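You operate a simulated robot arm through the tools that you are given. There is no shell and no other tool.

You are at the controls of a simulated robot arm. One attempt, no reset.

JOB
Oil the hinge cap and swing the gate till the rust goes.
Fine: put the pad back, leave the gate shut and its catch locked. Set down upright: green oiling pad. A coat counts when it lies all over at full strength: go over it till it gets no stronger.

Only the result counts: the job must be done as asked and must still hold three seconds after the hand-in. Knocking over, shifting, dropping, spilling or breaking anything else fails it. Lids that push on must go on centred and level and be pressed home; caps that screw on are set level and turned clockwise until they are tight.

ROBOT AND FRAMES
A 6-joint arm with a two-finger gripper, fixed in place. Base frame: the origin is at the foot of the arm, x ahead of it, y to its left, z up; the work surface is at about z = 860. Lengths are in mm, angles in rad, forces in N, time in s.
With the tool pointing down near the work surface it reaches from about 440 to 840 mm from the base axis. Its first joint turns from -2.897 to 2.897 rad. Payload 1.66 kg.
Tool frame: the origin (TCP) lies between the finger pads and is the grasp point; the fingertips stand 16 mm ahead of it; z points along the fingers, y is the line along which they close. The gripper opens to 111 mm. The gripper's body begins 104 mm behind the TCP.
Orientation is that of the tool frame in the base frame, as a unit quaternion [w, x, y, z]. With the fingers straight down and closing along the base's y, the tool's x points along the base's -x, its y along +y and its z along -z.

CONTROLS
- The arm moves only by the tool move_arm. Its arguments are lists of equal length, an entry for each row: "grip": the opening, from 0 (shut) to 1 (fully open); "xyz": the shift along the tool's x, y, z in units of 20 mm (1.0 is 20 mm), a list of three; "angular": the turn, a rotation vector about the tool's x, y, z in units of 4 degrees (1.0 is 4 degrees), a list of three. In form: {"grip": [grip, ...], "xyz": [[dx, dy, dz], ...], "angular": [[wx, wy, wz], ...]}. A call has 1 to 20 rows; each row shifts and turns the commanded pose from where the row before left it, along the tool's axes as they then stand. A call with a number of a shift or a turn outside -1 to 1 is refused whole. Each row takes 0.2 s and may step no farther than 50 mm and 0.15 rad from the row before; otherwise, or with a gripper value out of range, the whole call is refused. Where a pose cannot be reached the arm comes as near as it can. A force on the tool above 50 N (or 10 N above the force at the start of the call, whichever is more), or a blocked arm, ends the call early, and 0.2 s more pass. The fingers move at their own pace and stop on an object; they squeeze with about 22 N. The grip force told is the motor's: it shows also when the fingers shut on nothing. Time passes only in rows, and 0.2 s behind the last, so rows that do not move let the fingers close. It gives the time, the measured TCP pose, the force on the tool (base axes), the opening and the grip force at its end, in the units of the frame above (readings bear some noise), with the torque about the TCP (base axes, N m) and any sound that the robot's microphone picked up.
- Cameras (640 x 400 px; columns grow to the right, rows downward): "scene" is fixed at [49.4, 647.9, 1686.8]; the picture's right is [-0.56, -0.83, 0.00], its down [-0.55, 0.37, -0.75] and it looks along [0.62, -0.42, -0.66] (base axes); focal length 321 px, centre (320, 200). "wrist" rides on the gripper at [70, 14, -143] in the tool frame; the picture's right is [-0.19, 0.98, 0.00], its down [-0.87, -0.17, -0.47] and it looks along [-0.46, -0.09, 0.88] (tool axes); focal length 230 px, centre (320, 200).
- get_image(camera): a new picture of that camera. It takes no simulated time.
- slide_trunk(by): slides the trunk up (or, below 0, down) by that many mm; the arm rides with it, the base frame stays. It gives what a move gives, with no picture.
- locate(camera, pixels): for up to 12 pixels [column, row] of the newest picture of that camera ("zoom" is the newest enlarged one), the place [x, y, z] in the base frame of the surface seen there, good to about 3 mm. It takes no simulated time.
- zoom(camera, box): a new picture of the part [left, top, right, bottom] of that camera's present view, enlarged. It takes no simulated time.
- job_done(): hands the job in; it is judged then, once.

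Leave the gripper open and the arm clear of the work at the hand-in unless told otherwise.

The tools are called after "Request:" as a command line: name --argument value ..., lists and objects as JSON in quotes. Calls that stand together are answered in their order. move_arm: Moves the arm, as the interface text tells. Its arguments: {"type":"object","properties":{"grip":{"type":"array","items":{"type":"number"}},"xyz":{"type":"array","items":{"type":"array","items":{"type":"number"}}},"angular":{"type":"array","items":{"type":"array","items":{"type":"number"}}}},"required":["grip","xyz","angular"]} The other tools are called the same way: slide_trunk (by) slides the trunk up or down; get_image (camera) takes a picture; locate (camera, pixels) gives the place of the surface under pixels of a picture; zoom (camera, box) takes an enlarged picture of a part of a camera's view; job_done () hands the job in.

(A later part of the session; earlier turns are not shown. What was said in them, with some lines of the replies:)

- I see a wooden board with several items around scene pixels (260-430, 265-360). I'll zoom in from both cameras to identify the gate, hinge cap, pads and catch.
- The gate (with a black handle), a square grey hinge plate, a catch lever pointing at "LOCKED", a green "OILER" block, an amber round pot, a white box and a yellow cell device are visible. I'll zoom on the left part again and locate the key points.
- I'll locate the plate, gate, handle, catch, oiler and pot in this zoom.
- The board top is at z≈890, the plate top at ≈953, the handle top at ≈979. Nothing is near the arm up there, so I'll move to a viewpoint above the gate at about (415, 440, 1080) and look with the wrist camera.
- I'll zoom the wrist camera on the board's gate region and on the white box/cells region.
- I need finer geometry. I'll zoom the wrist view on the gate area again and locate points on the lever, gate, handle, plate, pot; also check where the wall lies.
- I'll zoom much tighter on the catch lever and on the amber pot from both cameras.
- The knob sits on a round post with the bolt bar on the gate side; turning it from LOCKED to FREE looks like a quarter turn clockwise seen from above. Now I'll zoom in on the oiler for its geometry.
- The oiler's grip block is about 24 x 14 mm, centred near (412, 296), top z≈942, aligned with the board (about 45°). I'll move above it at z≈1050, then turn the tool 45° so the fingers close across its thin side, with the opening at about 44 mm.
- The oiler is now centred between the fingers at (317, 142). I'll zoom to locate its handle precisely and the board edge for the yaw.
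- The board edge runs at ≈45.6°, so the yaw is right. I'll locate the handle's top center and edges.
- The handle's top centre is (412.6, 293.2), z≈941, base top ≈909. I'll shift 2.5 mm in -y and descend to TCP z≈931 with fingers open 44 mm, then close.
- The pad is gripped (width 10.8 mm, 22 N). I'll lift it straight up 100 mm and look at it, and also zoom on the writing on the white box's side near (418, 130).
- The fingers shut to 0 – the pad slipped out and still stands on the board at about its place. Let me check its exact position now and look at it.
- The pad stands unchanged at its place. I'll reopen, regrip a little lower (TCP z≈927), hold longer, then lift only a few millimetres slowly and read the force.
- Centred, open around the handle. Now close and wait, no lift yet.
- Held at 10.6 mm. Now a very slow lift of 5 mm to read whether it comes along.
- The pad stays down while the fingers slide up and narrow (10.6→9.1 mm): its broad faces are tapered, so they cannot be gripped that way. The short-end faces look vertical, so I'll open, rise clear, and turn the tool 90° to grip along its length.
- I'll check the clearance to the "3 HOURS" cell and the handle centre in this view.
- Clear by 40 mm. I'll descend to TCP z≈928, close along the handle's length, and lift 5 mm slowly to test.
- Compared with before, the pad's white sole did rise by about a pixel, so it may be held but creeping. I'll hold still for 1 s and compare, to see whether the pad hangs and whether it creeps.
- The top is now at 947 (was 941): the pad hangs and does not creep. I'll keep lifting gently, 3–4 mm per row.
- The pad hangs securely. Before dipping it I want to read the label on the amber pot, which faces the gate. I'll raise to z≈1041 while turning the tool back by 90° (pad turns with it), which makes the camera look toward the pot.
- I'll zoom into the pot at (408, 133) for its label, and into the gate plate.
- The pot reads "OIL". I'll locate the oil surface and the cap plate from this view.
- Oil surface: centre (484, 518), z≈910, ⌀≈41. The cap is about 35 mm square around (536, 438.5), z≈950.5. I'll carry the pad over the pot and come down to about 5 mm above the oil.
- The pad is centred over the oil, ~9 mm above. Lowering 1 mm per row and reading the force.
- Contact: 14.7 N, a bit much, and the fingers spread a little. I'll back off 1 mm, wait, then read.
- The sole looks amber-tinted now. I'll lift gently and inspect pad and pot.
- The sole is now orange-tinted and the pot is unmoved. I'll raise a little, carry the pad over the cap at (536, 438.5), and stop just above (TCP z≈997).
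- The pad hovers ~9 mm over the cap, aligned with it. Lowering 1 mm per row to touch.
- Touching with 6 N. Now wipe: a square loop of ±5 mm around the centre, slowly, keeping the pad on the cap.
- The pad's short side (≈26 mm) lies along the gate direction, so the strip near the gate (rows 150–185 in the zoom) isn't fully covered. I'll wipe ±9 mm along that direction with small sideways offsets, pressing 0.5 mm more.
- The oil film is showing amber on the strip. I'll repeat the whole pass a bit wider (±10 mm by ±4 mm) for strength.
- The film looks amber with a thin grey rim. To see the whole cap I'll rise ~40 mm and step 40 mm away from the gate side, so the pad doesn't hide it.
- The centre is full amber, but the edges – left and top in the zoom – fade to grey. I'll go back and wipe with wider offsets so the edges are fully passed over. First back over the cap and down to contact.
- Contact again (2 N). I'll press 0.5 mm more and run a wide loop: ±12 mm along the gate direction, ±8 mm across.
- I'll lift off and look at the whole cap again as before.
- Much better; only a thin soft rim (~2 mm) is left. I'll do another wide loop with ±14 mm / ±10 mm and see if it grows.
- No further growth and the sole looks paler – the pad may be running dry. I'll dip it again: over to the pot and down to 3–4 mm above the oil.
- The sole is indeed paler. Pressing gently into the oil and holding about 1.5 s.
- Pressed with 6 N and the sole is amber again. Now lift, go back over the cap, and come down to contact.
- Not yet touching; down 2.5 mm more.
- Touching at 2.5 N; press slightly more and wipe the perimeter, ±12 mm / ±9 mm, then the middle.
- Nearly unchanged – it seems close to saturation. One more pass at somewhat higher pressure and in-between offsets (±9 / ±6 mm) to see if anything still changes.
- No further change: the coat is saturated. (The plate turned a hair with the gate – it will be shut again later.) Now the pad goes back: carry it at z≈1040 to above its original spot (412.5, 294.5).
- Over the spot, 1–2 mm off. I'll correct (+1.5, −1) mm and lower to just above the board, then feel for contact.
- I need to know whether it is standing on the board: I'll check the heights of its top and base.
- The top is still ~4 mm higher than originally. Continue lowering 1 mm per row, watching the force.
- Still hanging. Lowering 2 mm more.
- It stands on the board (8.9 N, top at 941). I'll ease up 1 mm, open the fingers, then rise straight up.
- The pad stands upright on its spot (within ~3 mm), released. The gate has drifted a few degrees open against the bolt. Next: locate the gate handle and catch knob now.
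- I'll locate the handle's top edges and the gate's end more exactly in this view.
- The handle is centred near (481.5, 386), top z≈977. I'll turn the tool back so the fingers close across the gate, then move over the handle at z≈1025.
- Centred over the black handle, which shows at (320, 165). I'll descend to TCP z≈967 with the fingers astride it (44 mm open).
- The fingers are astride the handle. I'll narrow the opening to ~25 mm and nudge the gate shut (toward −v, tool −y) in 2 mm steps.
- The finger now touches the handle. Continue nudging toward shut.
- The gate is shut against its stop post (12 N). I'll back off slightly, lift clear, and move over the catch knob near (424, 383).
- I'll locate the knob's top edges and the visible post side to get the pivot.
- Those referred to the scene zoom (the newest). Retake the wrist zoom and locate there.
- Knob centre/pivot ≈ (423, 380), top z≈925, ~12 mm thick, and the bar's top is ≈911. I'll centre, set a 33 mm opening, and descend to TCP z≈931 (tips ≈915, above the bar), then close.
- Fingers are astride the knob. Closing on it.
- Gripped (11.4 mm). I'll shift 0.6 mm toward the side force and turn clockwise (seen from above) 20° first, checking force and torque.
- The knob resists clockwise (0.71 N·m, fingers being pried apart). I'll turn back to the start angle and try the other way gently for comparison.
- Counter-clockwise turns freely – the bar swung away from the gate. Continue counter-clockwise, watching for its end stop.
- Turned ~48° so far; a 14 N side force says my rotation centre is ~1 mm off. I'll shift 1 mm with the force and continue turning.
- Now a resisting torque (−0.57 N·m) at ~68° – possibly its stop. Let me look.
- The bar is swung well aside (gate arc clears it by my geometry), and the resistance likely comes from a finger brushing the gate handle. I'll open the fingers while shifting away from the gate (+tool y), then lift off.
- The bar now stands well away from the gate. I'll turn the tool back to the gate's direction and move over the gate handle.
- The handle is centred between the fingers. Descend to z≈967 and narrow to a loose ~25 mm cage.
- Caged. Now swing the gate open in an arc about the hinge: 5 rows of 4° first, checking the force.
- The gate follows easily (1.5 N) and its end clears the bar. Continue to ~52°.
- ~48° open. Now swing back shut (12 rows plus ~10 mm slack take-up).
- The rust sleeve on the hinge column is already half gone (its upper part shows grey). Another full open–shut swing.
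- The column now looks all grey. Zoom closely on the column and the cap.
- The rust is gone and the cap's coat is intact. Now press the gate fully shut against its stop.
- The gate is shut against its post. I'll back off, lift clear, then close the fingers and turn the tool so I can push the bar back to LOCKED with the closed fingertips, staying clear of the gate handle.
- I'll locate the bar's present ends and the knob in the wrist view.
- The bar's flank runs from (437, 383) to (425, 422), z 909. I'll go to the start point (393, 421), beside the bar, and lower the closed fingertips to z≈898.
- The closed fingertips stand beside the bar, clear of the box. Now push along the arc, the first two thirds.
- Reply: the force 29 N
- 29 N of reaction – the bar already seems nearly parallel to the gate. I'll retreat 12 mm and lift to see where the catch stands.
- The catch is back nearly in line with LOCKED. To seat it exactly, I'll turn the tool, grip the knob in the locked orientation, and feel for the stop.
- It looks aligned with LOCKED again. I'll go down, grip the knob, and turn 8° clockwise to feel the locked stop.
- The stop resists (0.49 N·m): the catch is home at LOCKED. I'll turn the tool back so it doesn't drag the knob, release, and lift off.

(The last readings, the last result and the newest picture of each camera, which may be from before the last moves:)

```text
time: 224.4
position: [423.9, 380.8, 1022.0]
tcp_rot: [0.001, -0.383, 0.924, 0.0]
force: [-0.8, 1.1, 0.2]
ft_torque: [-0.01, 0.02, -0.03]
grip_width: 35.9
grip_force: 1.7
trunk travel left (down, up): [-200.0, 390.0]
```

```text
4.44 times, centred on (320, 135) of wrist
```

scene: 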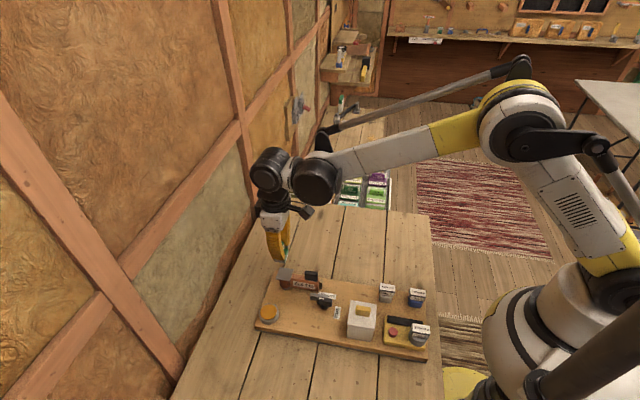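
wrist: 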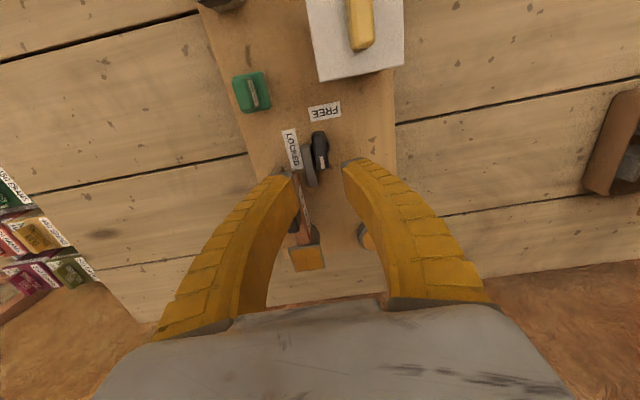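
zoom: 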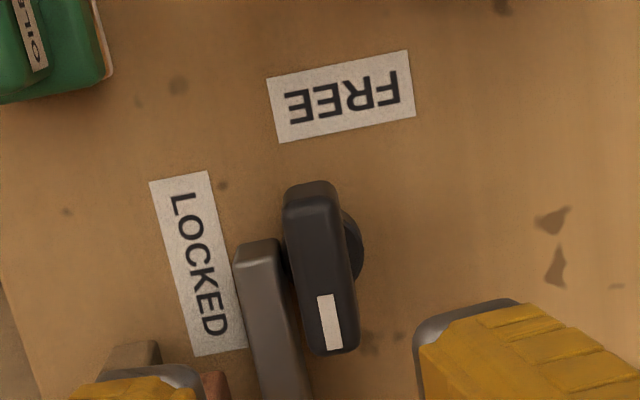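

The catch is locked. Now I'll rise and withdraw toward the base to get a free view of everything.

Request:
move_arm --grip '[0.6, 0.8, 1, 1, 1, 1, 1, 1, 1, 1, 1, 1]' --xyz '[[0, 0, -0.9], [0, 0, -0.9], [0, 0, -0.9], [0, 0, -0.9], [0.5, -0.5, -0.5], [0.5, -0.5, -0.5], [0.5, -0.5, -0.5], [0.5, -0.5, -0.5], [0.5, -0.5, -0.5], [0.5, -0.5, -0.5], [0.5, -0.5, 0], [0, 0, 0]]' --angular '[[0, 0, 0], [0, 0, 0], [0, 0, 0], [0, 0, 0], [0, 0, 0], [0, 0, 0], [0, 0, 0], [0, 0, 0], [0, 0, 0], [0, 0, 0], [0, 0, 0], [0, 0, 0]]'

Request:
get_image --camera "scene"

Request:
zoom --camera "scene" --box '[250, 255, 370, 330]'

Request:
locate --camera "zoom" --pixels '[[187, 100], [326, 95], [350, 185], [378, 150], [300, 88], [358, 95], [553, 150], [100, 300]]'

Request:
get_image --camera "wrist"

```text
time: 227.0
position: [422.0, 281.9, 1153.6]
tcp_rot: [0.0, -0.382, 0.924, -0.001]
force: [0.1, 0.2, -0.4]
ft_torque: [0.01, 0.04, -0.02]
grip_width: 110.7
grip_force: 0.0
trunk travel left (down, up): [-200.0, 390.0]
```

```text
taken
```

scene: 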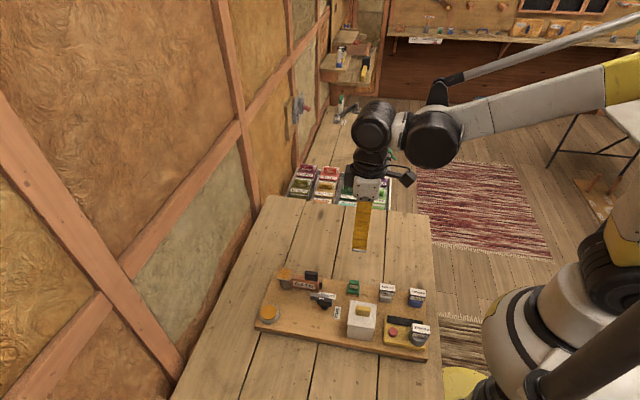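

```text
5.33 times, centred on (310, 292) of scene
```

zoom: 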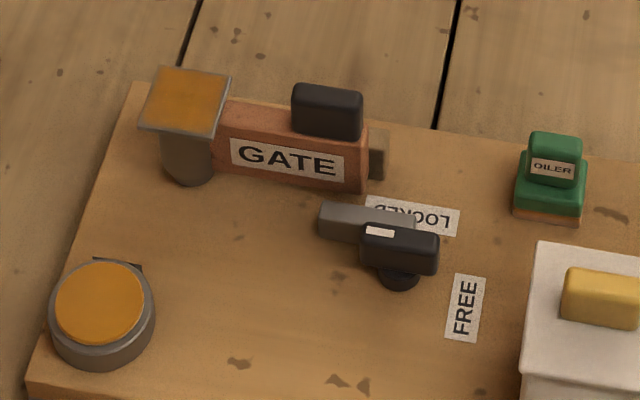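

```text
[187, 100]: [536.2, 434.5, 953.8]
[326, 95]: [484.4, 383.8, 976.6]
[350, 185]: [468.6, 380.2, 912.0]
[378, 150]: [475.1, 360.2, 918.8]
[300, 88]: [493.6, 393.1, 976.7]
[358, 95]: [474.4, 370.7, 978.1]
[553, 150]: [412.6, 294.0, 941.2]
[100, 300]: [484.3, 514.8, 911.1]
```

```text
taken
```

wrist: 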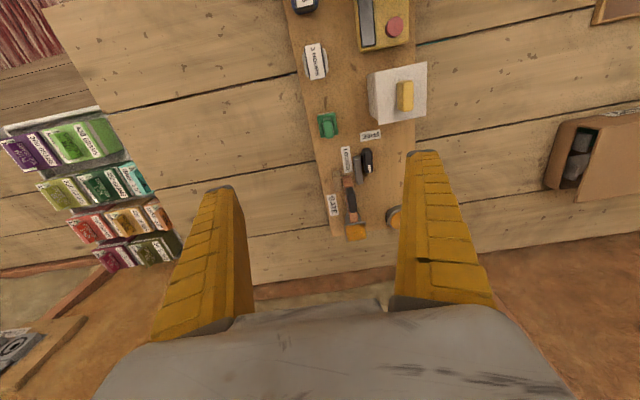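

Gate and catch look identical to the beginning, shut and locked; the pad is upright in place. One last close look at the cap's coat.

Request:
zoom --camera "scene" --box '[274, 264, 296, 284]'

Request:
zoom --camera "wrist" --box '[338, 215, 374, 247]'

```text
16.00 times, centred on (285, 274) of scene
```

zoom: 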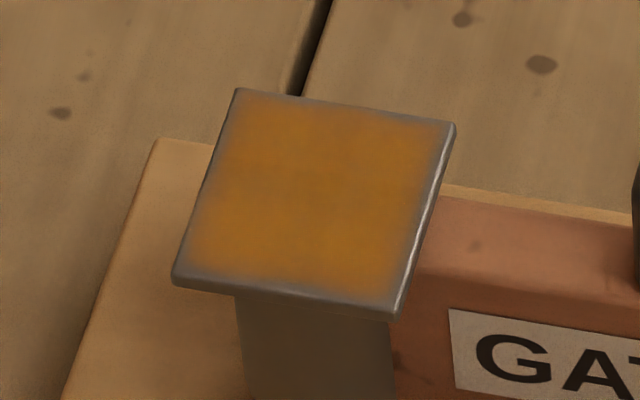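

```text
12.50 times, centred on (356, 231) of wrist
```

zoom: 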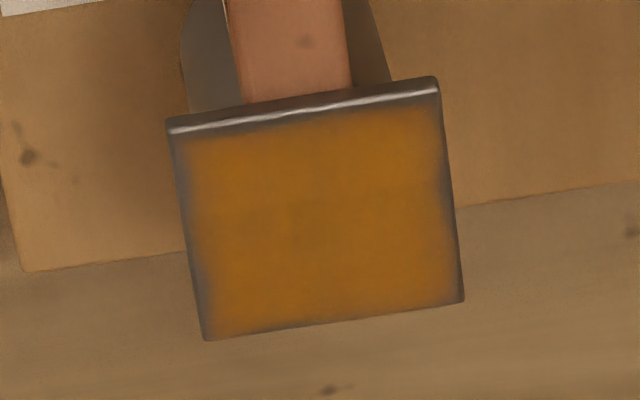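

The coat covers the whole face evenly and did not change over the last passes. The rust is off the hinge column, the gate is shut with its catch at LOCKED, and the pad is back upright on its spot. The gripper is open and well clear, so I'm handing in.

Request:
job_done

```text
The job is handed in.
```

I oiled the hinge cap and swung the gate until the rust was gone, then handed the job in. I haven't been told whether it passed.

- **Hinge cap:** The coat covers the whole face and showed no visible change over the last two passes, one of them after dipping the pad in the oil again. A soft grey rim about 2 mm wide remains around the edge; I took it to be the plate's rounded edge rather than missing oil.
- **Rust:** It was gone from the hinge column after two full swings of the gate, each opening about 48°.
- **Gate and catch:** The gate is shut against its stop post. The catch is back at LOCKED; I turned it until I felt its stop.
- **Oiling pad:** It stands upright on its spot, about 2–3 mm from where it started. It slipped out of my first two grips but stayed upright.

In the last pictures I saw nothing else knocked over or shifted, and the gripper was open and clear of the work.
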